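You operate a simulated robot arm through the tools that you are given. There is no shell and no other tool. Be economical: measure what you need, move in short steps, check, and stop when the job is done.

Carry out the task below with a simulated robot arm. There is one attempt and no reset: what you move stays moved.

JOB
Run out the spool marked x2, then the one marked x1, in yellow cup 4.
Fine: both come from the grey cups; the first goes to grey cup 4 when it is empty, the second stays in the yellow cup; leave the feed lever.

Only the result counts: the job must be done as asked and must still hold three seconds after the hand-in. Knocking over, shifting, dropping, spilling or breaking anything else fails it.

ROBOT AND FRAMES
A 6-joint arm with a two-finger gripper, hanging from a carriage that runs on a gantry, over the field with the corners [-1.278, -1.891], [0.102, -1.858], [0.051, 0.241], [-1.329, 0.208] (x, y) and turns from -292 to 395 degrees about z. Base frame: it is fixed where the carriage stands at the start and does not move with it; the origin is on the floor, on the carriage's upright axis, x ahead of it, y to its left, z up. Readings come in m, degrees, newtons and seconds.
Its first joint turns from -166.0 to 166.0 degrees. Places, roughly: feed lever [0.2, 0.2, 0.8]; grey cup 4 [0.4, 0.4, 0.9]; run button [0.4, 0.8, 0.9]; yellow cup 4 [0.5, 0.4, 0.9]. Payload 2.45 kg.
The tool frame sits at the grasp point between the pads (the TCP): z along the fingers, y along the line on which they close. The tips reach 0.026 m beyond it. The gripper opens to 0.096 m. The gripper's body begins 0.069 m behind the TCP.
Orientation is that of the tool frame in the base frame, as a unit quaternion [x, y, z, w]. With the fingers straight down and closing along the base's y, the tool's x points along the base's -x, its y along +y and its z along -z.

CONTROLS
- The arm moves only by the tool nudge_tool. Its argument "steps" is a list of rows, each an object of numbers (a shift or turn left out is 0, a gripper value left out holds the last): "dx", "dy", "dz": the shift along the tool's x, y, z in m; "ax", "ay", "az": the turn, a rotation vector about the tool's x, y, z in degrees; "claw": the finger opening in m, from 0 to 0.096. In form: [{"dx": .., "dy": .., "dz": .., "ax": .., "ay": .., "az": .., "claw": ..}, ...]. A call has 1 to 10 rows; each row shifts and turns the commanded pose from where the row before left it, along the tool's axes as they then stand. Rows are played at 5 a second. More than 0.05 m and 8.6 degrees between two rows, or a gripper value outside its range, and nothing of the call is played. A pose out of reach is approached as far as the arm can. The call stops where the force on the tool passes 40 N (or 10 N more than at its start, if that is more) or the arm is blocked; 0.2 s more then pass. The fingers move at their own pace and stop on an object; they squeeze with about 33 N. The grip force told is the motor's: it shows also when the fingers shut on nothing. Time passes only in rows, and 0.2 s behind the last, so rows that do not move let the fingers close. It gives the time, the measured TCP pose, the force on the tool (base axes), the opening and the grip force at its end, in the units of the frame above (readings bear some noise), with the torque about the TCP (base axes, N m) and any sound that the robot's microphone picked up.
- Cameras (640 x 400 px; columns grow to the right, rows downward): "scene" is now at [0.2095, 0.0555, 1.7393]; the picture's right is [0.98, -0.19, 0.00], its down [-0.18, -0.91, -0.38] and it looks along [0.07, 0.37, -0.92] (base axes); focal length 280 px, centre (320, 200). "wrist" rides on the gripper at [0.082, 0.003, -0.098] in the tool frame; the picture's right is [-0.04, 1.00, 0.00], its down [-0.73, -0.03, -0.68] and it looks along [-0.68, -0.03, 0.73] (tool axes); focal length 256 px, centre (320, 200). There is no depth. A picture from a camera that has moved, and an enlarged one, comes with that camera's place and axes in the base frame and with its lens.
- get_image(camera): a new picture of that camera. No time passes.
- lift_body(by): slides the trunk up (or, below 0, down) by that many m; the arm and the scene camera ride with it, the base frame stays. It gives what a move gives, with no picture.
- base_move(legs): drives the robot by 1 to 6 legs, each [ahead, left, turn to the left] in m, m and degrees, along the robot's own axes; the way and the turn of a leg run together, so that a leg with both is an arc; at most 1.5 m and 180 degrees a leg. The arm and the cameras ride along, it lands a little off, and it stops where it bumps. It keeps to its track: a leg is cut to what the track allows. It gives what a move gives.
- turn_head(pan, tilt): turns the head with the scene camera to pan (to the left, within 155 degrees either way) and tilt (down, from -29 to 69), counted from straight ahead of the robot. It gives what a move gives.
- close_up(camera, box): a new picture of the part [left, top, right, bottom] of that camera's present view, enlarged. No time passes.
- job_done(): hands the job in; it is judged then, once.

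Work in short steps. Places have to be worked out from the pictures, the camera data and where the tool is seen: move nearer, look again, correct. Check each grasp and each placing, and mend what went wrong. You have 120 turns and 90 pictures in all, those below and enlarged ones among them. Open the gripper and draw the arm clear of the work before you hand the job in, unless the task says otherwise; then end with one line.

The tools are called as a command line: name --argument value ..., lists and objects as JSON in quotes. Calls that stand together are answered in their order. nudge_tool: Moves the arm, as the interface text tells. Its arguments: {"type":"object","properties":{"steps":{"type":"array","items":{"type":"object","properties":{"dx":{"type":"number"},"dy":{"type":"number"},"dz":{"type":"number"},"ax":{"type":"number"},"ay":{"type":"number"},"az":{"type":"number"},"claw":{"type":"number"}}}}},"required":["steps"]} The other tools are called the same way: lift_body (by) slides the trunk up or down; base_move (legs) drives the base; turn_head (pan, tilt) turns the head that bears the scene camera; get_image (camera) takes a picture; close_up (camera, box) takes an enlarged picture of a part of a camera's view; job_done () hands the job in.

At the start:

```text
time_s: 0.0
tcp_pos: [0.2085, 0.4433, 1.0001]
orientation: [0.0, 1.0, 0.0, 0.0]
ft_force: [-0.5, 0.2, -0.1]
torque: [0.01, 0.01, 0.01]
gripper_width: 0.0958
finger_force: 0.0
trunk travel left (down, up): [-0.475, 0.127]
robot x, y, heading: [-0.0017, -0.0007, -0.0]
head pan, tilt: [78.9, 67.6]
```

scene: 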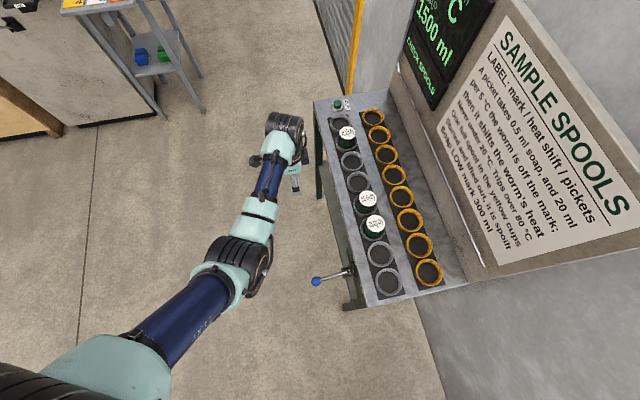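
wrist: 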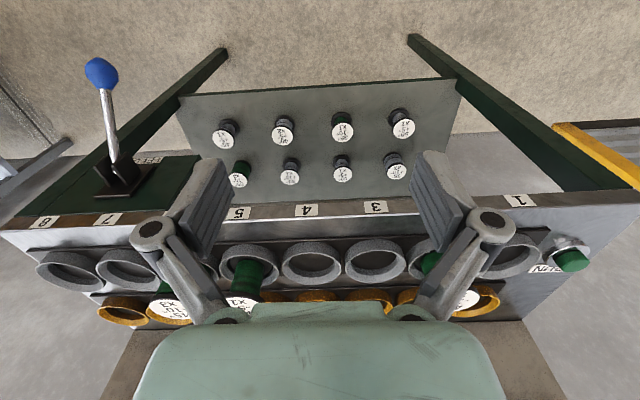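

I'll read the sign, the display and the spool labels first.

close_up --camera "scene" --box '[440, 10, 640, 260]'

close_up --camera "scene" --box '[310, 90, 450, 310]'

close_up --camera "wrist" --box '[80, 80, 480, 330]'

close_up --camera "scene" --box '[390, 0, 510, 110]'

```text
1.60 times, centred on (540, 135) of scene
camera zoom: at [0.2095, 0.0555, 1.7393], right [0.98, -0.19, 0.0], down [-0.18, -0.91, -0.38], along [0.07, 0.37, -0.92], focal length 448 px, centre (-32, 304)
```

zoom: 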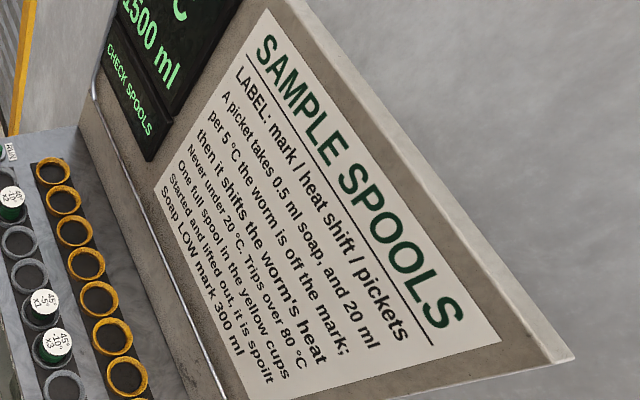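

```text
1.82 times, centred on (380, 200) of scene
camera zoom: at [0.2095, 0.0555, 1.7393], right [0.98, -0.19, 0.0], down [-0.18, -0.91, -0.38], along [0.07, 0.37, -0.92], focal length 509 px, centre (211, 200)
```

zoom: 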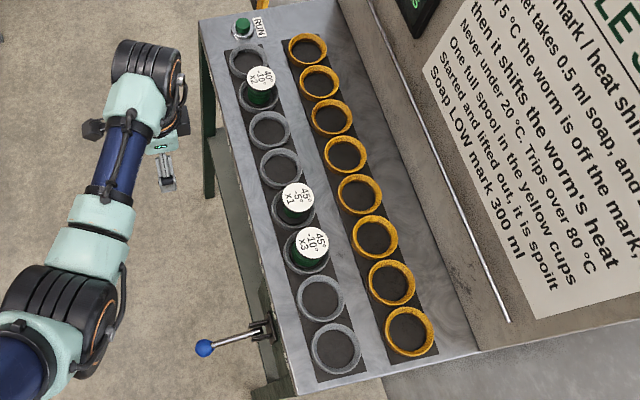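

```text
1.60 times, centred on (280, 205) of wrist
camera zoom: at [0.1267, 0.4473, 1.0993], right [0.04, 1.0, 0.0], down [0.73, -0.03, 0.68], along [0.68, -0.03, -0.73], focal length 410 px, centre (384, 192)
```

zoom: 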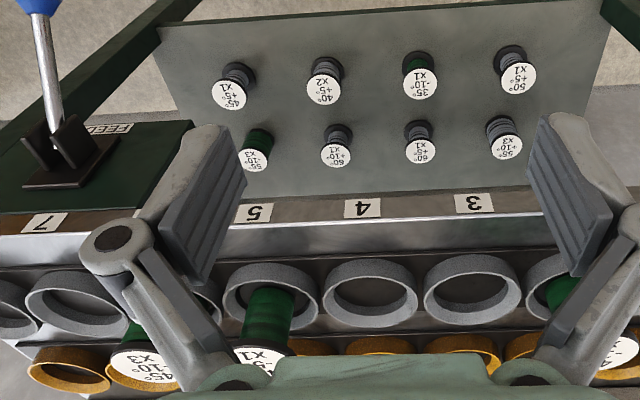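

```text
3.64 times, centred on (450, 55) of scene
camera zoom: at [0.2095, 0.0555, 1.7393], right [0.98, -0.19, 0.0], down [-0.18, -0.91, -0.38], along [0.07, 0.37, -0.92], focal length 1018 px, centre (-153, 727)
```

zoom: 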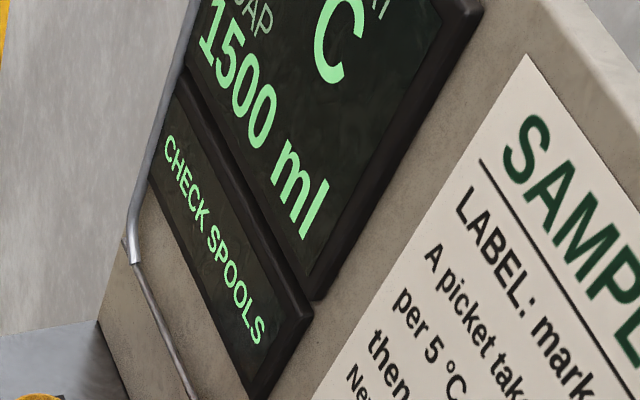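

Spools: x2 in grey 2, x1 in grey 5, x3 in grey 6. I'll turn the head toward the display to read the rest.

turn_head --pan 60 --tilt 50

get_image --camera "scene"

```text
time_s: 0.8
tcp_pos: [0.2079, 0.4436, 0.9998]
orientation: [0.0, 1.0, 0.0, 0.0]
ft_force: [0.4, -0.3, -0.2]
torque: [-0.03, 0.03, -0.01]
gripper_width: 0.0959
finger_force: 0.0
trunk travel left (down, up): [-0.475, 0.127]
robot x, y, heading: [-0.0007, -0.0019, -0.1]
head pan, tilt: [60.0, 50.0]
```

```text
83 pictures are left
camera scene: at [0.2369, 0.0659, 1.7601], right [0.87, -0.5, 0.0], down [-0.38, -0.66, -0.64], along [0.32, 0.56, -0.77], focal length 280 px, centre (320, 200)
```

scene: 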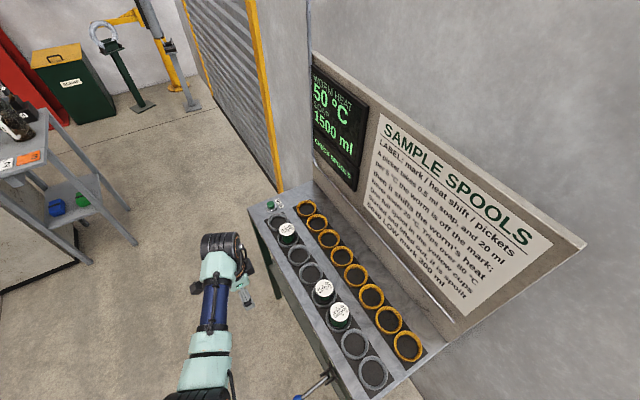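

Heat is 50 °C and soap 1500 ml. x2 (40°, −10°) then x1 (45°, −5°) stays within limits. I'll raise the arm, then drive the carriage nearer.

nudge_tool --steps '[{"dz": -0.04}, {"dz": -0.04}, {}]'

base_move --legs '[[0.04, 0.15, 0]]'

get_image --camera "wrist"

get_image --camera "scene"

```text
time_s: 1.6
tcp_pos: [0.2077, 0.4427, 1.0794]
orientation: [0.0, 1.0, 0.0, 0.0]
ft_force: [0.2, -0.2, 0.5]
torque: [-0.01, 0.0, 0.0]
gripper_width: 0.0959
finger_force: 0.0
trunk travel left (down, up): [-0.475, 0.127]
robot x, y, heading: [-0.0031, -0.0005, 0.0]
head pan, tilt: [60.0, 50.0]
```

```text
time_s: 3.0
tcp_pos: [0.2479, 0.5909, 1.0788]
orientation: [0.001, 1.0, 0.0, 0.0]
ft_force: [0.4, 0.1, -0.2]
torque: [0.0, -0.02, -0.01]
gripper_width: 0.0958
finger_force: 0.0
trunk travel left (down, up): [-0.475, 0.127]
robot x, y, heading: [0.0398, 0.1461, 0.2]
head pan, tilt: [60.0, 50.0]
```

```text
82 pictures are left
camera wrist: at [0.167, 0.5951, 1.1786], right [0.04, 1.0, 0.0], down [0.73, -0.03, 0.68], along [0.68, -0.03, -0.73], focal length 256 px, centre (320, 200)
```

wrist: 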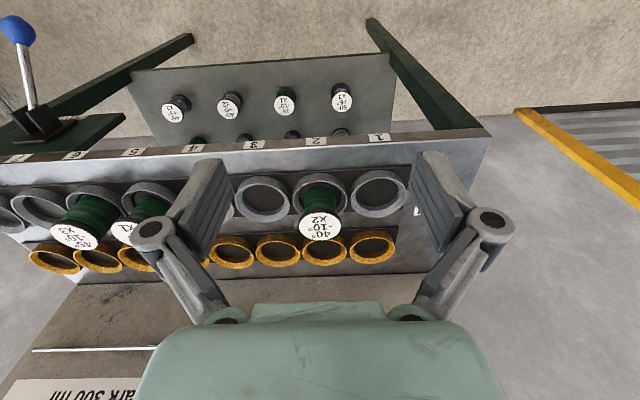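

```text
81 pictures are left
camera scene: at [0.2769, 0.2141, 1.7601], right [0.87, -0.5, 0.0], down [-0.38, -0.66, -0.64], along [0.32, 0.56, -0.77], focal length 280 px, centre (320, 200)
```

scene: 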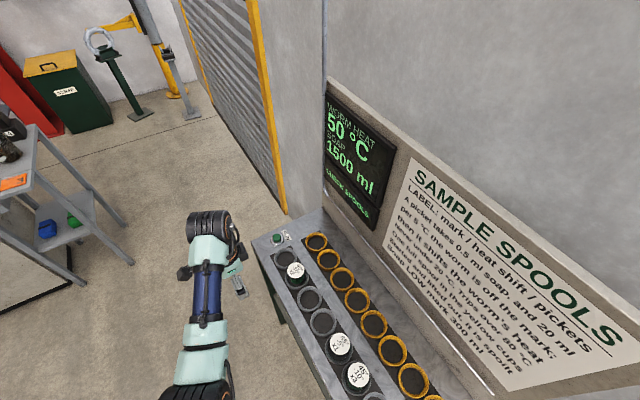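

x2 sits near (0.416, 0.584) with its label at z≈0.96. I'll test the reach by extending over it at this height.

nudge_tool --steps '[{"dx": -0.04}, {"dx": -0.04}, {"dx": -0.03}, {"dx": -0.02}, {}]'

get_image --camera "wrist"

get_image --camera "scene"

```text
time_s: 4.2
tcp_pos: [0.3786, 0.5916, 1.0769]
orientation: [0.001, 1.0, 0.0, 0.0]
ft_force: [-0.3, -0.3, -0.5]
torque: [0.01, 0.02, -0.02]
gripper_width: 0.0957
finger_force: 0.1
trunk travel left (down, up): [-0.475, 0.127]
robot x, y, heading: [0.0412, 0.1478, -0.0]
head pan, tilt: [60.0, 50.0]
```

```text
80 pictures are left
camera wrist: at [0.2976, 0.5946, 1.1771], right [0.04, 1.0, 0.0], down [0.73, -0.03, 0.68], along [0.68, -0.03, -0.73], focal length 256 px, centre (320, 200)
```

wrist: 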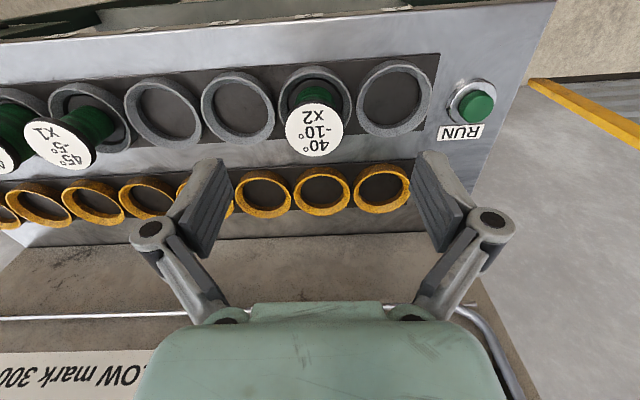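

```text
79 pictures are left
camera scene: at [0.277, 0.2141, 1.7601], right [0.87, -0.5, 0.0], down [-0.38, -0.66, -0.64], along [0.32, 0.56, -0.77], focal length 280 px, centre (320, 200)
```

scene: 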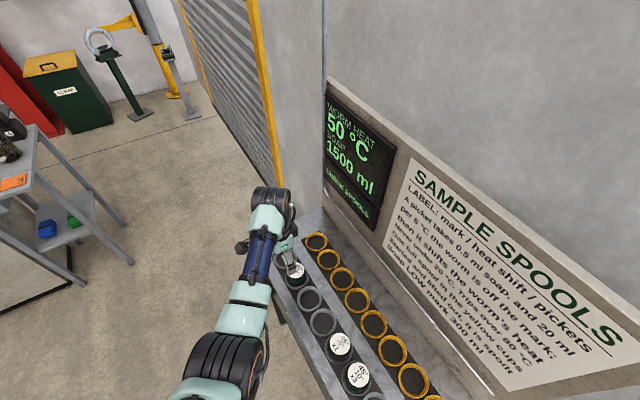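

x2's label triangulates to (0.4085, 0.584, 0.965), with cup pitch ≈0.079 and rim z≈0.91. I'll move over it and descend partway.

nudge_tool --steps '[{"dx": -0.03, "dy": -0.0075}, {"dz": 0.04}, {"dz": 0.03}, {}]'

get_image --camera "wrist"

close_up --camera "scene" --box '[220, 180, 420, 305]'

```text
time_s: 5.2
tcp_pos: [0.4069, 0.5845, 1.0092]
orientation: [0.0, 1.0, 0.0, -0.001]
ft_force: [0.5, -0.2, 0.0]
torque: [0.03, 0.0, -0.01]
gripper_width: 0.0962
finger_force: 0.0
trunk travel left (down, up): [-0.475, 0.127]
robot x, y, heading: [0.0384, 0.1481, -0.3]
head pan, tilt: [60.0, 50.0]
```

```text
78 pictures are left
camera wrist: at [0.3269, 0.5875, 1.1084], right [0.04, 1.0, 0.0], down [0.73, -0.03, 0.68], along [0.68, -0.03, -0.73], focal length 256 px, centre (320, 200)
```

wrist: 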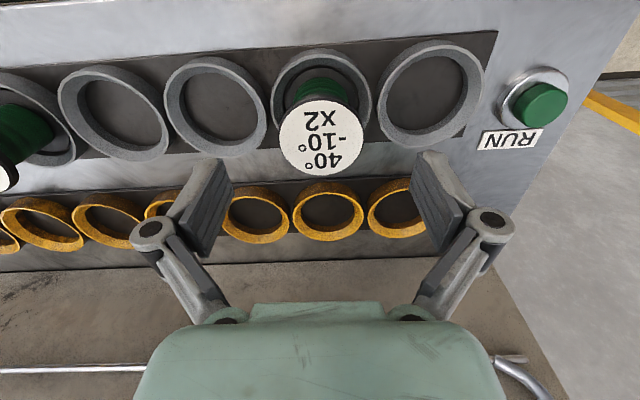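

```text
3.20 times, centred on (320, 242) of scene
camera zoom: at [0.2769, 0.2141, 1.7601], right [0.87, -0.5, 0.0], down [-0.38, -0.66, -0.64], along [0.32, 0.56, -0.77], focal length 896 px, centre (320, 64)
```

zoom: 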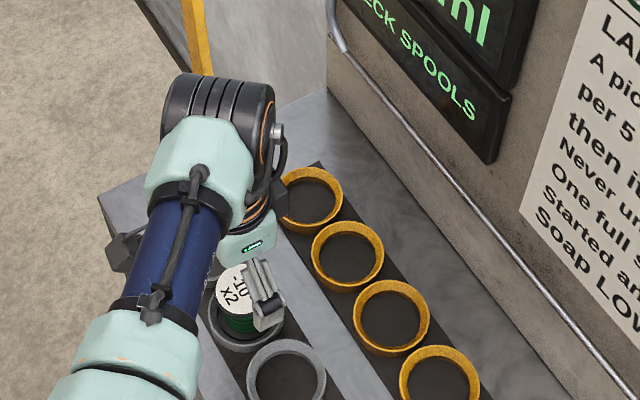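

Aligned within a couple of mm. Descending around the spool top.

nudge_tool --steps '[{"dz": 0.02}, {"dz": 0.02}, {"dz": 0.01}, {}]'

get_image --camera "wrist"

close_up --camera "scene" --box '[240, 200, 360, 320]'

```text
time_s: 6.2
tcp_pos: [0.4048, 0.5823, 0.9614]
orientation: [0.001, 1.0, 0.0, 0.0]
ft_force: [-0.1, -0.1, 0.1]
torque: [-0.03, -0.02, 0.01]
gripper_width: 0.096
finger_force: 0.1
out of reach, approached as far as the arm can: row 3
trunk travel left (down, up): [-0.475, 0.127]
robot x, y, heading: [0.039, 0.1482, -0.3]
head pan, tilt: [60.0, 50.0]
```

```text
76 pictures are left
camera wrist: at [0.3243, 0.5853, 1.0596], right [0.04, 1.0, 0.0], down [0.73, -0.03, 0.68], along [0.68, -0.03, -0.73], focal length 256 px, centre (320, 200)
```

wrist: 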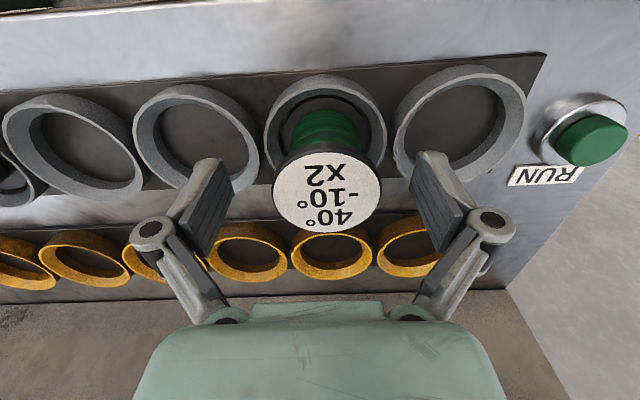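

```text
3.33 times, centred on (300, 260) of scene
camera zoom: at [0.2769, 0.2141, 1.7601], right [0.87, -0.5, 0.0], down [-0.38, -0.66, -0.64], along [0.32, 0.56, -0.77], focal length 934 px, centre (387, 0)
```

zoom: 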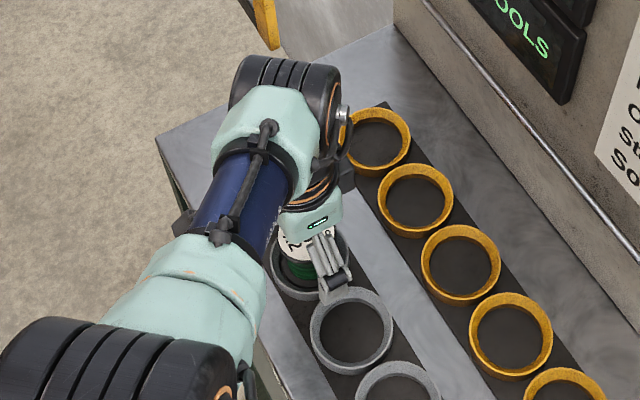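

The arm is at the end of its reach at this height. The label is level with the TCP at z≈0.963 and y is within 3 mm. I'll go up and lower the trunk to gain reach.

nudge_tool --steps '[{"dz": -0.04}, {"dz": -0.04}, {"dz": -0.04}, {"dz": -0.04}, {"dz": -0.04}, {}]'

lift_body --by -0.15

get_image --camera "scene"

```text
time_s: 7.6
tcp_pos: [0.4025, 0.5811, 1.1595]
orientation: [0.001, 1.0, -0.001, 0.001]
ft_force: [-0.6, 0.8, 0.0]
torque: [0.01, 0.01, 0.01]
gripper_width: 0.0959
finger_force: 0.1
trunk travel left (down, up): [-0.475, 0.127]
robot x, y, heading: [0.0422, 0.148, 0.0]
head pan, tilt: [60.0, 50.0]
```

```text
time_s: 9.4
tcp_pos: [0.4028, 0.5804, 1.0078]
orientation: [0.0, 1.0, 0.0, 0.0]
ft_force: [-0.1, 0.3, 0.0]
torque: [0.0, -0.02, 0.02]
gripper_width: 0.096
finger_force: 0.1
trunk travel left (down, up): [-0.325, 0.277]
robot x, y, heading: [0.0389, 0.1484, 0.1]
head pan, tilt: [60.0, 50.0]
```

```text
74 pictures are left
camera scene: at [0.277, 0.2141, 1.6102], right [0.87, -0.5, 0.0], down [-0.38, -0.66, -0.64], along [0.32, 0.56, -0.77], focal length 280 px, centre (320, 200)
```

scene: 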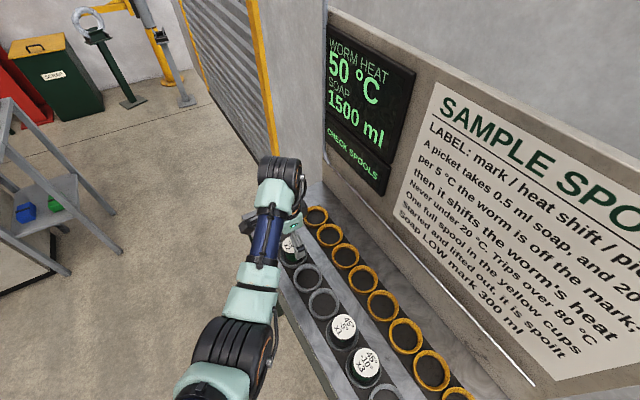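

Now descend: adjust +5 mm in x and +3.5 mm in y, down to z≈0.945.

nudge_tool --steps '[{"dx": -0.005, "dy": 0.0035, "dz": 0.02}, {"dz": 0.02}, {"dz": 0.012}, {"dz": 0.01}, {}]'

get_image --camera "wrist"

```text
time_s: 10.6
tcp_pos: [0.4078, 0.5845, 0.9462]
orientation: [0.001, 1.0, 0.0, 0.0]
ft_force: [0.0, 0.1, -0.7]
torque: [0.01, -0.01, 0.01]
gripper_width: 0.0959
finger_force: 0.1
trunk travel left (down, up): [-0.325, 0.277]
robot x, y, heading: [0.0426, 0.15, -0.2]
head pan, tilt: [60.0, 50.0]
```

```text
73 pictures are left
camera wrist: at [0.3272, 0.5875, 1.0454], right [0.04, 1.0, 0.0], down [0.73, -0.03, 0.68], along [0.68, -0.03, -0.73], focal length 256 px, centre (320, 200)
```

wrist: 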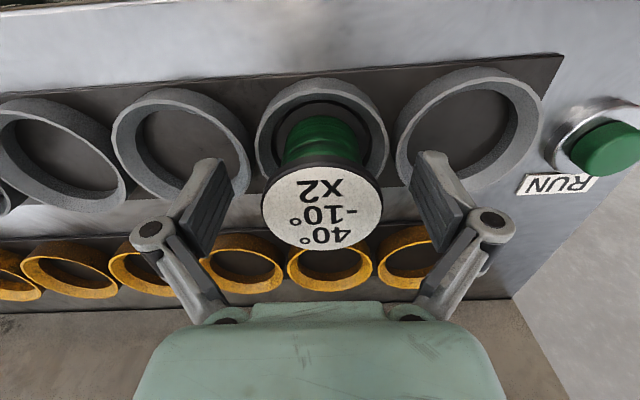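

Centred on the flange. I'll raise 6 mm so the flange edge is mid-pad, then close.

nudge_tool --steps '[{"dz": -0.006}, {"claw": 0.03}, {"claw": 0.03}, {"claw": 0.03}, {"claw": 0.03}, {"claw": 0.03}]'

get_image --camera "wrist"

```text
time_s: 12.0
tcp_pos: [0.4084, 0.5852, 0.9528]
orientation: [0.0, 1.0, 0.0, 0.0]
ft_force: [-0.6, -0.7, 2.8]
torque: [0.03, 0.04, 0.02]
gripper_width: 0.0532
finger_force: 33.3
trunk travel left (down, up): [-0.325, 0.277]
robot x, y, heading: [0.0431, 0.1446, -0.2]
head pan, tilt: [60.0, 50.0]
```

```text
72 pictures are left
camera wrist: at [0.3272, 0.5881, 1.0521], right [0.04, 1.0, 0.0], down [0.73, -0.03, 0.68], along [0.68, -0.03, -0.73], focal length 256 px, centre (320, 200)
```

wrist: 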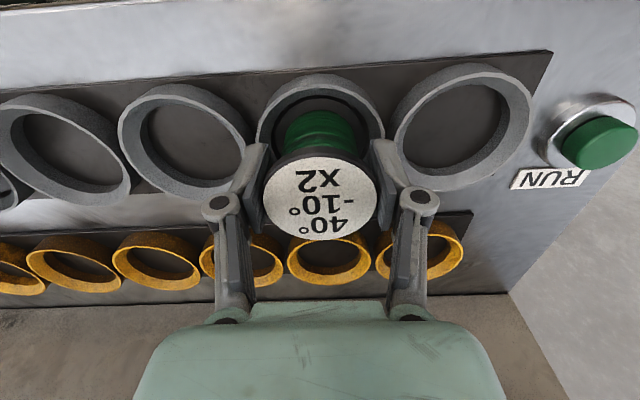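

Gripped at 0.053 m with 33 N. Lift straight up slowly.

nudge_tool --steps '[{"dz": -0.02}, {"dz": -0.03}, {"dz": -0.03}, {"dz": -0.03}, {"dz": -0.02}, {}]'

get_image --camera "wrist"

get_image --camera "scene"

```text
time_s: 13.4
tcp_pos: [0.4258, 0.6047, 1.0655]
orientation: [0.001, 1.0, 0.0, 0.0]
ft_force: [-0.3, -0.6, -0.1]
torque: [0.01, -0.04, -0.01]
gripper_width: 0.03
finger_force: 0.0
out of reach, approached as far as the arm can: row 3, 4, 5
trunk travel left (down, up): [-0.325, 0.277]
robot x, y, heading: [0.0399, 0.1442, 0.0]
head pan, tilt: [60.0, 50.0]
```

```text
71 pictures are left
camera wrist: at [0.3449, 0.6078, 1.1649], right [0.04, 1.0, 0.0], down [0.73, -0.03, 0.68], along [0.68, -0.03, -0.73], focal length 256 px, centre (320, 200)
```

wrist: 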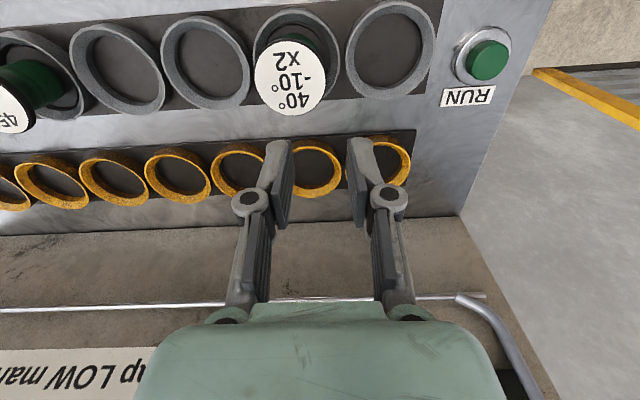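

```text
70 pictures are left
camera scene: at [0.277, 0.2141, 1.6101], right [0.87, -0.5, 0.0], down [-0.38, -0.66, -0.64], along [0.32, 0.56, -0.77], focal length 280 px, centre (320, 200)
```

scene: 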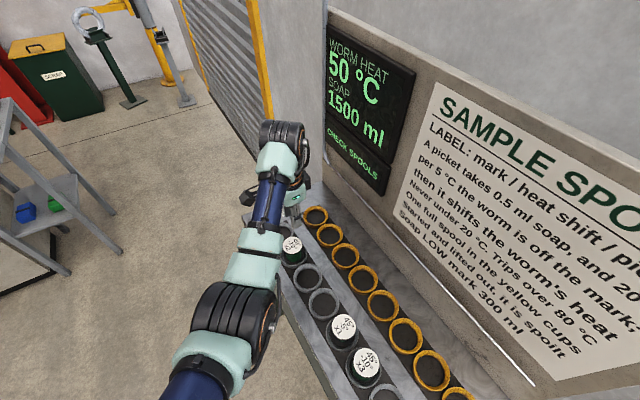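

The arm hit its inner folding limit and was pushed sideways, so the spool slipped back into its cup. From now on I'll lift with the trunk. First open the fingers and come down within reach, still above the spool.

nudge_tool --steps '[{"claw": 0.096}, {}, {"dz": 0.03}, {"dz": 0.02}, {}]'

get_image --camera "wrist"

```text
time_s: 14.6
tcp_pos: [0.4268, 0.6048, 1.0146]
orientation: [0.001, 1.0, 0.0, 0.0]
ft_force: [-0.6, 0.6, -0.7]
torque: [-0.01, 0.0, 0.02]
gripper_width: 0.0959
finger_force: 0.0
trunk travel left (down, up): [-0.325, 0.277]
robot x, y, heading: [0.0411, 0.1492, -0.3]
head pan, tilt: [60.0, 50.0]
```

```text
69 pictures are left
camera wrist: at [0.3448, 0.6073, 1.1147], right [0.04, 1.0, 0.0], down [0.73, -0.03, 0.68], along [0.68, -0.03, -0.73], focal length 256 px, centre (320, 200)
```

wrist: 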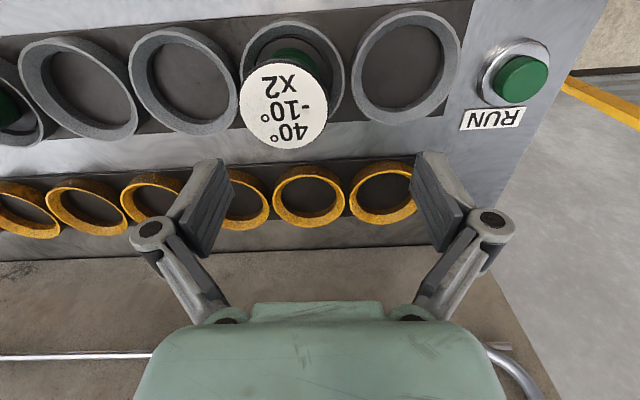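

The spool is still seated at about (0.410, 0.582). I'll realign over it and descend to grip height.

nudge_tool --steps '[{"dx": 0.017, "dy": -0.022, "dz": 0.01}, {}, {"dz": 0.02}, {"dz": 0.02}, {"dz": 0.01}, {}]'

get_image --camera "wrist"

```text
time_s: 16.0
tcp_pos: [0.4079, 0.5824, 0.9563]
orientation: [0.001, 1.0, 0.001, 0.0]
ft_force: [-0.1, 0.6, -0.2]
torque: [0.01, 0.02, 0.03]
gripper_width: 0.0962
finger_force: 0.0
trunk travel left (down, up): [-0.325, 0.277]
robot x, y, heading: [0.0431, 0.1473, -0.3]
head pan, tilt: [60.0, 50.0]
```

```text
68 pictures are left
camera wrist: at [0.3273, 0.585, 1.0556], right [0.04, 1.0, 0.0], down [0.73, -0.03, 0.68], along [0.68, -0.03, -0.73], focal length 256 px, centre (320, 200)
```

wrist: 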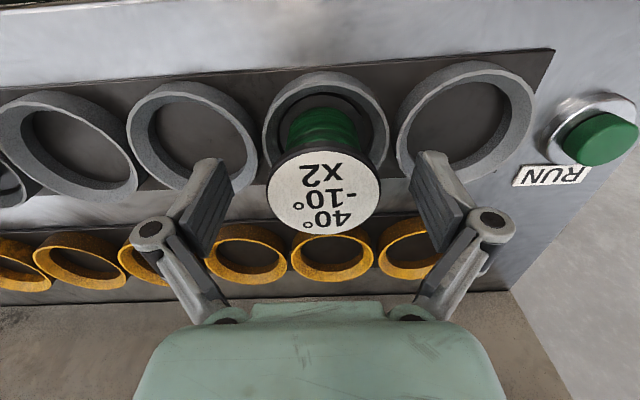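

Close here, slightly lower.

nudge_tool --steps '[{"dz": 0.006}, {"claw": 0.03}, {}, {}, {}, {}]'

lift_body --by 0.04

get_image --camera "wrist"

```text
time_s: 17.4
tcp_pos: [0.4099, 0.583, 0.9515]
orientation: [0.0, 1.0, 0.0, 0.0]
ft_force: [-0.1, 1.2, -0.2]
torque: [-0.05, -0.02, 0.01]
gripper_width: 0.0532
finger_force: 32.9
trunk travel left (down, up): [-0.325, 0.277]
robot x, y, heading: [0.0384, 0.1495, -0.1]
head pan, tilt: [60.0, 50.0]
```

```text
time_s: 18.2
tcp_pos: [0.408, 0.5818, 0.9891]
orientation: [0.0, 1.0, 0.0, 0.0]
ft_force: [-0.7, 0.2, -1.8]
torque: [0.02, 0.02, 0.04]
gripper_width: 0.0533
finger_force: 33.0
trunk travel left (down, up): [-0.365, 0.237]
robot x, y, heading: [0.0402, 0.1418, -0.2]
head pan, tilt: [60.0, 50.0]
```

```text
67 pictures are left
camera wrist: at [0.3272, 0.5848, 1.0894], right [0.04, 1.0, 0.0], down [0.73, -0.03, 0.68], along [0.68, -0.03, -0.73], focal length 256 px, centre (320, 200)
```

wrist: 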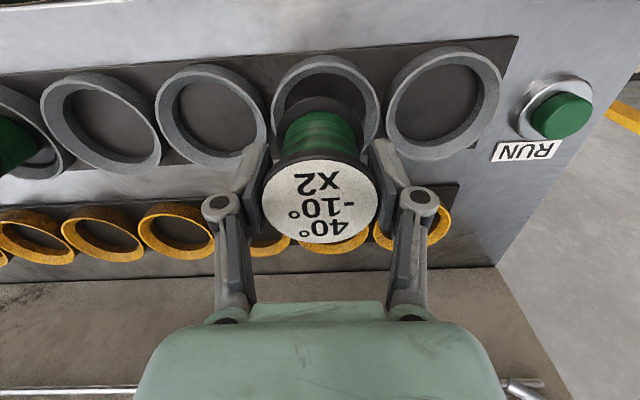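

Held and rising cleanly. Lift another 0.08 m with the trunk.

lift_body --by 0.08

get_image --camera "wrist"

close_up --camera "scene" --box '[220, 180, 460, 330]'

```text
time_s: 19.4
tcp_pos: [0.408, 0.582, 1.0694]
orientation: [0.0, 1.0, -0.001, 0.0]
ft_force: [0.0, 0.6, -0.9]
torque: [0.0, -0.03, 0.02]
gripper_width: 0.053
finger_force: 32.6
trunk travel left (down, up): [-0.445, 0.157]
robot x, y, heading: [0.0378, 0.1486, 0.2]
head pan, tilt: [60.0, 50.0]
```

```text
66 pictures are left
camera wrist: at [0.3272, 0.5849, 1.1694], right [0.04, 1.0, 0.0], down [0.73, -0.03, 0.68], along [0.68, -0.03, -0.73], focal length 256 px, centre (320, 200)
```

wrist: 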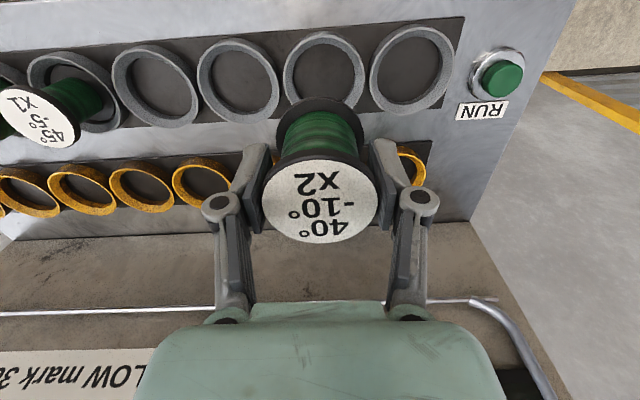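

```text
2.67 times, centred on (340, 255) of scene
camera zoom: at [0.2769, 0.214, 1.7301], right [0.87, -0.5, 0.0], down [-0.38, -0.66, -0.64], along [0.32, 0.56, -0.77], focal length 747 px, centre (267, 53)
```

zoom: 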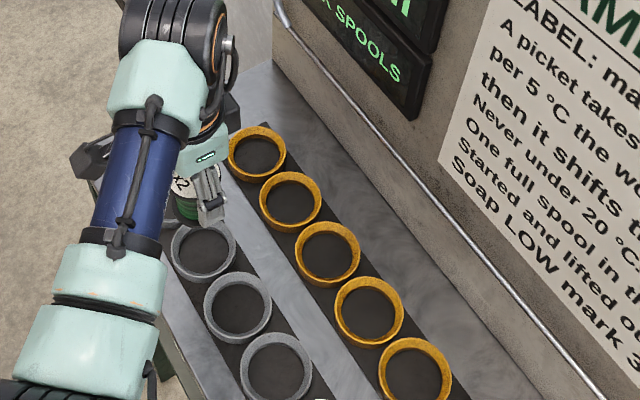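

Spool length ≈0.085, bottom clears the rims by about 8 cm. Yellow cup 4 is near (0.530, 0.429). I'll move there at this height, at about the same radius.

nudge_tool --steps '[{"dx": -0.014, "dy": -0.019}, {"dx": -0.014, "dy": -0.019}, {"dx": -0.014, "dy": -0.019}, {"dx": -0.014, "dy": -0.019}, {"dx": -0.014, "dy": -0.019}, {"dx": -0.014, "dy": -0.019}, {"dx": -0.014, "dy": -0.019}, {"dx": -0.014, "dy": -0.019}, {}]'

get_image --camera "wrist"

get_image --camera "scene"

```text
time_s: 21.4
tcp_pos: [0.5203, 0.43, 1.069]
orientation: [0.0, 1.0, 0.0, 0.0]
ft_force: [-0.4, -0.1, -2.0]
torque: [0.02, 0.01, 0.01]
gripper_width: 0.0532
finger_force: 33.5
trunk travel left (down, up): [-0.445, 0.157]
robot x, y, heading: [0.037, 0.1495, -0.1]
head pan, tilt: [60.0, 50.0]
```

```text
64 pictures are left
camera wrist: at [0.4391, 0.4323, 1.169], right [0.04, 1.0, 0.0], down [0.73, -0.03, 0.68], along [0.68, -0.03, -0.73], focal length 256 px, centre (320, 200)
```

wrist: 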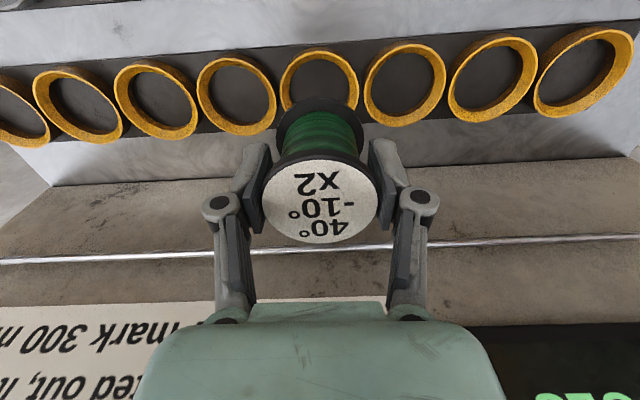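

```text
63 pictures are left
camera scene: at [0.2769, 0.214, 1.7301], right [0.87, -0.5, 0.0], down [-0.38, -0.66, -0.64], along [0.32, 0.56, -0.77], focal length 280 px, centre (320, 200)
```

scene: 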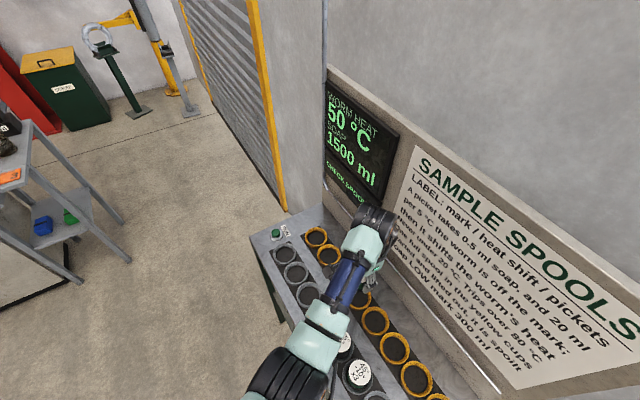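

Over yellow 4 (fourth from the run end). A close-up will compare the cup ring with the spool before lowering.

close_up --camera "wrist" --box '[220, 20, 420, 145]'

```text
3.20 times, centred on (320, 82) of wrist
camera zoom: at [0.4391, 0.4323, 1.169], right [0.04, 1.0, 0.0], down [0.73, -0.03, 0.68], along [0.68, -0.03, -0.73], focal length 819 px, centre (320, 576)
```

zoom: 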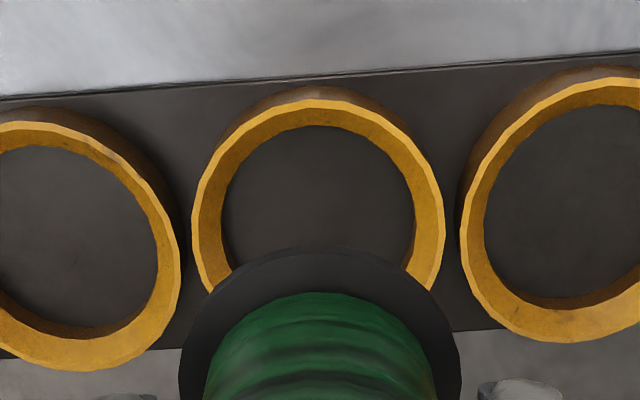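

Calibrating against the earlier view over grey 2, I need about +13 mm in x and −4 mm in y. I'll move and then lower by trunk until just above the rim.

nudge_tool --steps '[{"dx": -0.013, "dy": -0.004}, {}]'

lift_body --by -0.06

close_up --camera "wrist" --box '[180, 40, 460, 215]'

close_up --camera "scene" --box '[320, 220, 440, 350]'

```text
time_s: 22.0
tcp_pos: [0.5318, 0.4252, 1.0692]
orientation: [0.001, 1.0, 0.0, 0.0]
ft_force: [-0.8, -0.3, -1.5]
torque: [0.02, 0.02, 0.0]
gripper_width: 0.0531
finger_force: 32.8
trunk travel left (down, up): [-0.445, 0.157]
robot x, y, heading: [0.0383, 0.1459, -0.3]
head pan, tilt: [60.0, 50.0]
```

```text
time_s: 23.0
tcp_pos: [0.5322, 0.4239, 1.0094]
orientation: [0.001, 1.0, 0.0, 0.0]
ft_force: [0.1, 0.2, -2.0]
torque: [0.02, -0.01, 0.0]
gripper_width: 0.0531
finger_force: 32.5
trunk travel left (down, up): [-0.385, 0.217]
robot x, y, heading: [0.0434, 0.1501, -0.0]
head pan, tilt: [60.0, 50.0]
```

```text
2.29 times, centred on (320, 128) of wrist
camera zoom: at [0.4521, 0.4288, 1.1089], right [0.04, 1.0, 0.0], down [0.73, -0.03, 0.68], along [0.68, -0.03, -0.73], focal length 585 px, centre (320, 366)
```

zoom: 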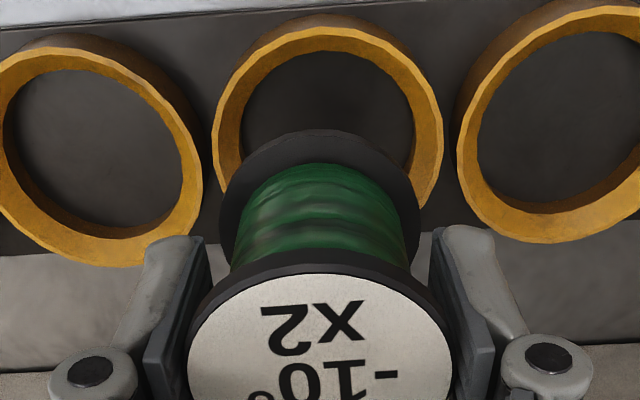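

```text
3.08 times, centred on (380, 285) of scene
camera zoom: at [0.2769, 0.2141, 1.6701], right [0.87, -0.5, 0.0], down [-0.38, -0.66, -0.64], along [0.32, 0.56, -0.77], focal length 862 px, centre (135, -62)
```

zoom: 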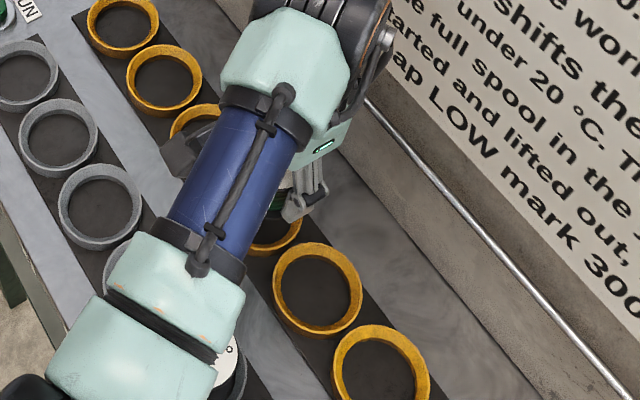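

The spool is only ≈0.05 long, so there's still about 6 cm to the rim. The ring sits about 2.5 mm toward +y. I'll correct and lower 4 cm.

nudge_tool --steps '[{"dx": -0.001, "dy": 0.0025}, {}]'

lift_body --by -0.035

close_up --camera "wrist" --box '[180, 40, 460, 215]'

```text
time_s: 23.6
tcp_pos: [0.5355, 0.427, 1.01]
orientation: [0.001, 1.0, 0.0, 0.0]
ft_force: [0.0, -0.2, -1.9]
torque: [0.02, 0.0, -0.02]
gripper_width: 0.053
finger_force: 33.0
trunk travel left (down, up): [-0.385, 0.217]
robot x, y, heading: [0.0404, 0.151, -0.0]
head pan, tilt: [60.0, 50.0]
```

```text
time_s: 24.4
tcp_pos: [0.534, 0.4275, 0.9745]
orientation: [0.002, 1.0, 0.001, 0.001]
ft_force: [0.0, -0.2, -1.9]
torque: [-0.02, 0.03, -0.03]
gripper_width: 0.0531
finger_force: 32.8
trunk travel left (down, up): [-0.35, 0.252]
robot x, y, heading: [0.0402, 0.1514, 0.1]
head pan, tilt: [60.0, 50.0]
```

```text
2.29 times, centred on (320, 128) of wrist
camera zoom: at [0.4531, 0.4311, 1.0738], right [0.04, 1.0, 0.0], down [0.73, -0.03, 0.68], along [0.68, -0.03, -0.73], focal length 585 px, centre (320, 366)
```

zoom: 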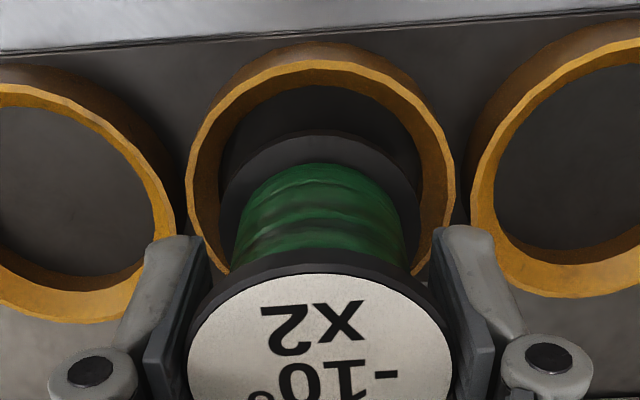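

Column-aligned with the cup. Lower another 15 mm so the flange enters the ring.

lift_body --by -0.013

close_up --camera "wrist" --box '[180, 40, 460, 215]'

```text
time_s: 25.0
tcp_pos: [0.534, 0.4274, 0.9609]
orientation: [0.001, 1.0, 0.0, 0.0]
ft_force: [-0.4, -0.9, -0.9]
torque: [0.04, -0.01, 0.01]
gripper_width: 0.0534
finger_force: 33.4
trunk travel left (down, up): [-0.337, 0.265]
robot x, y, heading: [0.0424, 0.1464, -0.1]
head pan, tilt: [60.0, 50.0]
```

```text
2.29 times, centred on (320, 128) of wrist
camera zoom: at [0.4531, 0.431, 1.0607], right [0.04, 1.0, 0.0], down [0.73, -0.03, 0.68], along [0.68, -0.03, -0.73], focal length 585 px, centre (320, 366)
```

zoom: 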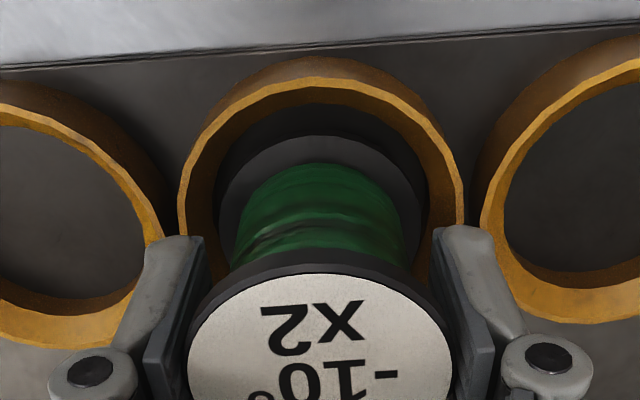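

Looks close to the seated view over grey 2. I'll shift +1.5 mm in x and continue down while watching the force.

nudge_tool --steps '[{"dx": -0.0015}, {"dz": 0.003}, {"dz": 0.002}, {}]'

close_up --camera "wrist" --box '[180, 40, 460, 215]'

```text
time_s: 26.0
tcp_pos: [0.5348, 0.4275, 0.9581]
orientation: [0.002, 1.0, 0.0, 0.0]
ft_force: [1.1, -0.4, -3.0]
torque: [0.03, -0.04, -0.01]
gripper_width: 0.0527
finger_force: 33.2
trunk travel left (down, up): [-0.337, 0.265]
robot x, y, heading: [0.0399, 0.1464, -0.4]
head pan, tilt: [60.0, 50.0]
```

```text
2.29 times, centred on (320, 128) of wrist
camera zoom: at [0.4542, 0.4317, 1.0561], right [0.04, 1.0, 0.0], down [0.73, -0.03, 0.68], along [0.68, -0.03, -0.73], focal length 585 px, centre (320, 366)
```

zoom: 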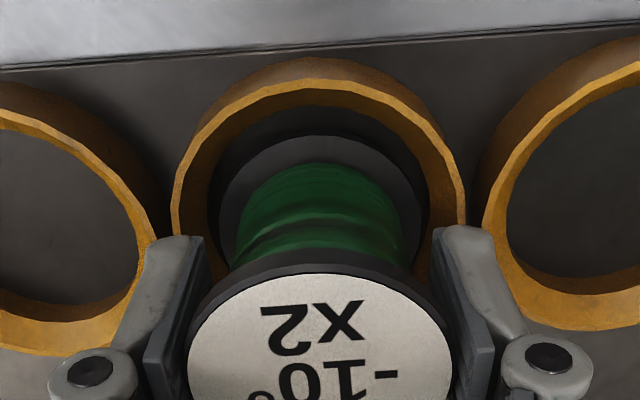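

Still free. Continue down 5 mm.

nudge_tool --steps '[{"dz": 0.0025, "dy": -0.0005}, {"dz": 0.0025}, {"dz": 0.002}, {}]'

close_up --camera "wrist" --box '[180, 40, 460, 215]'

```text
time_s: 27.0
tcp_pos: [0.5354, 0.427, 0.9506]
orientation: [0.001, 1.0, -0.001, 0.001]
ft_force: [-1.0, 0.1, 1.6]
torque: [-0.06, 0.07, -0.05]
gripper_width: 0.0532
finger_force: 32.9
trunk travel left (down, up): [-0.337, 0.265]
robot x, y, heading: [0.0404, 0.1489, -0.1]
head pan, tilt: [60.0, 50.0]
```

```text
2.29 times, centred on (320, 128) of wrist
camera zoom: at [0.4547, 0.4309, 1.0497], right [0.04, 1.0, 0.0], down [0.73, -0.03, 0.68], along [0.68, -0.03, -0.73], focal length 585 px, centre (320, 366)
```

zoom: 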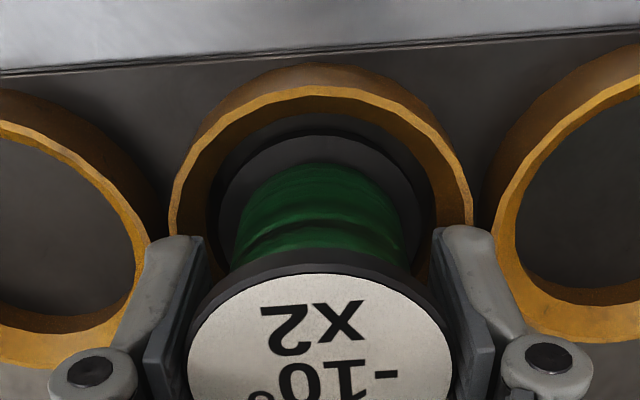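

The force has gone from −2 to +1.6 N, so it seems to touch bottom at the same height it was grasped. I'll press 1.5 mm to confirm.

nudge_tool --steps '[{"dz": 0.0015}, {}]'

```text
time_s: 27.6
tcp_pos: [0.5363, 0.4284, 0.9503]
orientation: [0.001, 1.0, 0.0, 0.001]
ft_force: [-9.7, -4.3, 27.7]
torque: [-0.17, 0.29, -0.11]
gripper_width: 0.0535
finger_force: 33.2
trunk travel left (down, up): [-0.337, 0.265]
robot x, y, heading: [0.0404, 0.1479, -0.3]
head pan, tilt: [60.0, 50.0]
```

Firm contact: seated. Relieve, open, then rise with the trunk.

nudge_tool --steps '[{"dz": -0.0015}, {"claw": 0.08}, {}, {}]'

lift_body --by 0.08

get_image --camera "wrist"

get_image --camera "scene"

```text
time_s: 28.6
tcp_pos: [0.5351, 0.4271, 0.9495]
orientation: [0.002, 1.0, 0.0, 0.0]
ft_force: [-0.4, 0.2, -0.2]
torque: [0.02, -0.03, 0.0]
gripper_width: 0.0801
finger_force: 0.0
trunk travel left (down, up): [-0.337, 0.265]
robot x, y, heading: [0.0413, 0.1497, -0.2]
head pan, tilt: [60.0, 50.0]
```

```text
time_s: 29.7
tcp_pos: [0.5352, 0.4273, 1.0296]
orientation: [0.001, 1.0, -0.001, -0.001]
ft_force: [0.4, 0.7, -0.4]
torque: [0.01, 0.0, 0.03]
gripper_width: 0.0801
finger_force: 0.2
trunk travel left (down, up): [-0.417, 0.185]
robot x, y, heading: [0.0392, 0.1475, -0.1]
head pan, tilt: [60.0, 50.0]
```

```text
55 pictures are left
camera wrist: at [0.4542, 0.4307, 1.1291], right [0.04, 1.0, 0.0], down [0.73, -0.03, 0.68], along [0.68, -0.03, -0.73], focal length 256 px, centre (320, 200)
```

wrist: 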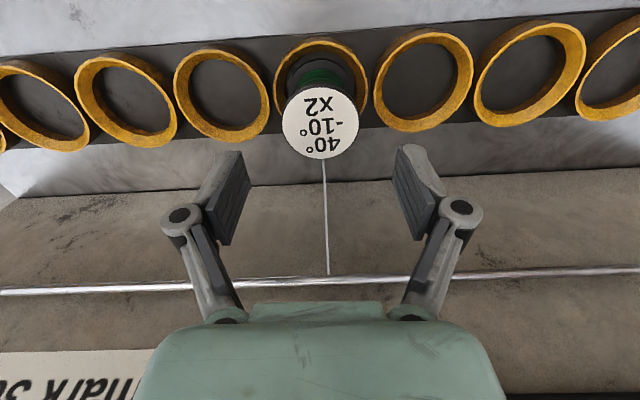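

```text
54 pictures are left
camera scene: at [0.2769, 0.2141, 1.7021], right [0.87, -0.5, 0.0], down [-0.38, -0.66, -0.64], along [0.32, 0.56, -0.77], focal length 280 px, centre (320, 200)
```

scene: 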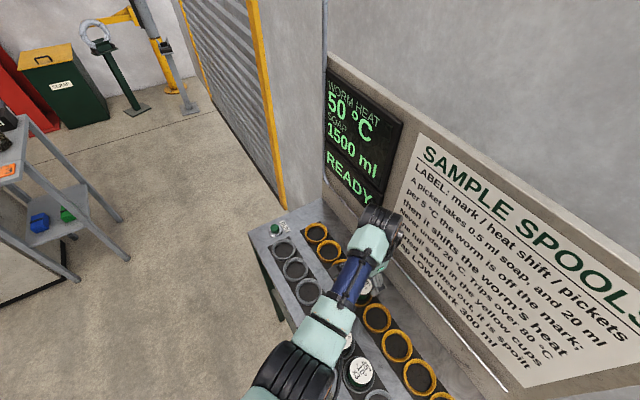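

READY is shown and the spool is threaded. Next is the run button near (0.41, 0.74, 0.92). I'll drive the carriage +y and swing the closed fingers toward it.

base_move --legs '[[0.0, 0.06, 0]]'

nudge_tool --steps '[{"dz": -0.02, "claw": 0.0}, {"dx": 0.014, "dy": 0.028}, {"dx": 0.014, "dy": 0.028}, {"dx": 0.014, "dy": 0.028}, {"dx": 0.014, "dy": 0.028}, {"dx": 0.014, "dy": 0.028}, {"dx": 0.014, "dy": 0.028}, {"dx": 0.02, "dy": 0.02}, {}]'

get_image --camera "wrist"

```text
time_s: 30.7
tcp_pos: [0.5345, 0.4874, 1.0286]
orientation: [0.001, 1.0, 0.0, 0.0]
ft_force: [-0.5, 0.4, 0.7]
torque: [0.02, 0.04, 0.0]
gripper_width: 0.0802
finger_force: 0.0
trunk travel left (down, up): [-0.417, 0.185]
robot x, y, heading: [0.0428, 0.2051, -0.1]
head pan, tilt: [60.0, 50.0]
```

```text
time_s: 32.7
tcp_pos: [0.4298, 0.6767, 1.0509]
orientation: [0.0, 1.0, 0.0, 0.0]
ft_force: [0.7, 0.3, -0.6]
torque: [0.01, 0.01, -0.01]
gripper_width: 0.0
finger_force: 28.0
trunk travel left (down, up): [-0.417, 0.185]
robot x, y, heading: [0.0419, 0.2049, -0.1]
head pan, tilt: [60.0, 50.0]
```

```text
53 pictures are left
camera wrist: at [0.3499, 0.6801, 1.1496], right [0.04, 1.0, 0.0], down [0.73, -0.03, 0.68], along [0.68, -0.03, -0.73], focal length 256 px, centre (320, 200)
```

wrist: 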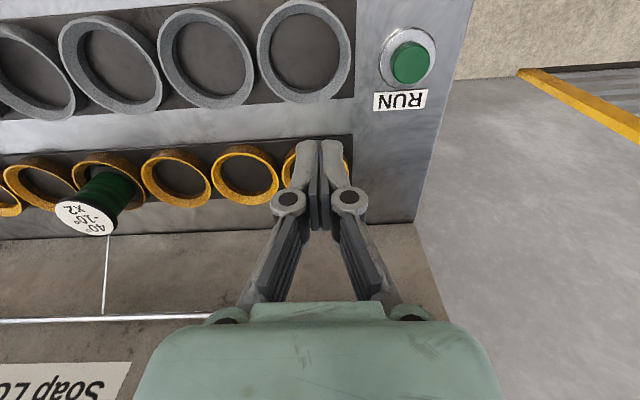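

Button is near (0.413, 0.751). Move over it.

nudge_tool --steps '[{"dx": 0.006, "dy": 0.025}, {"dx": 0.006, "dy": 0.025}, {"dx": 0.005, "dy": 0.023}, {"dz": 0.03}, {}]'

get_image --camera "wrist"

```text
time_s: 33.9
tcp_pos: [0.3943, 0.7219, 1.0292]
orientation: [-0.001, 1.0, 0.0, 0.0]
ft_force: [-1.1, 0.4, -0.6]
torque: [0.02, -0.02, 0.04]
gripper_width: 0.0002
finger_force: 28.8
out of reach, approached as far as the arm can: row 2, 3, 4
trunk travel left (down, up): [-0.417, 0.185]
robot x, y, heading: [0.0409, 0.2095, -0.0]
head pan, tilt: [60.0, 50.0]
```

```text
52 pictures are left
camera wrist: at [0.3131, 0.7251, 1.1283], right [0.04, 1.0, 0.0], down [0.73, -0.03, 0.68], along [0.68, -0.03, -0.73], focal length 256 px, centre (320, 200)
```

wrist: 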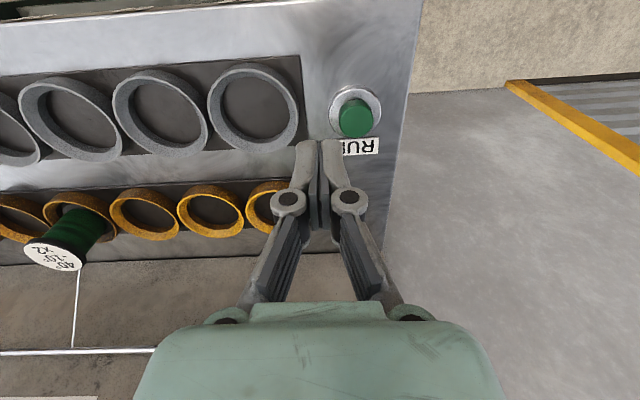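

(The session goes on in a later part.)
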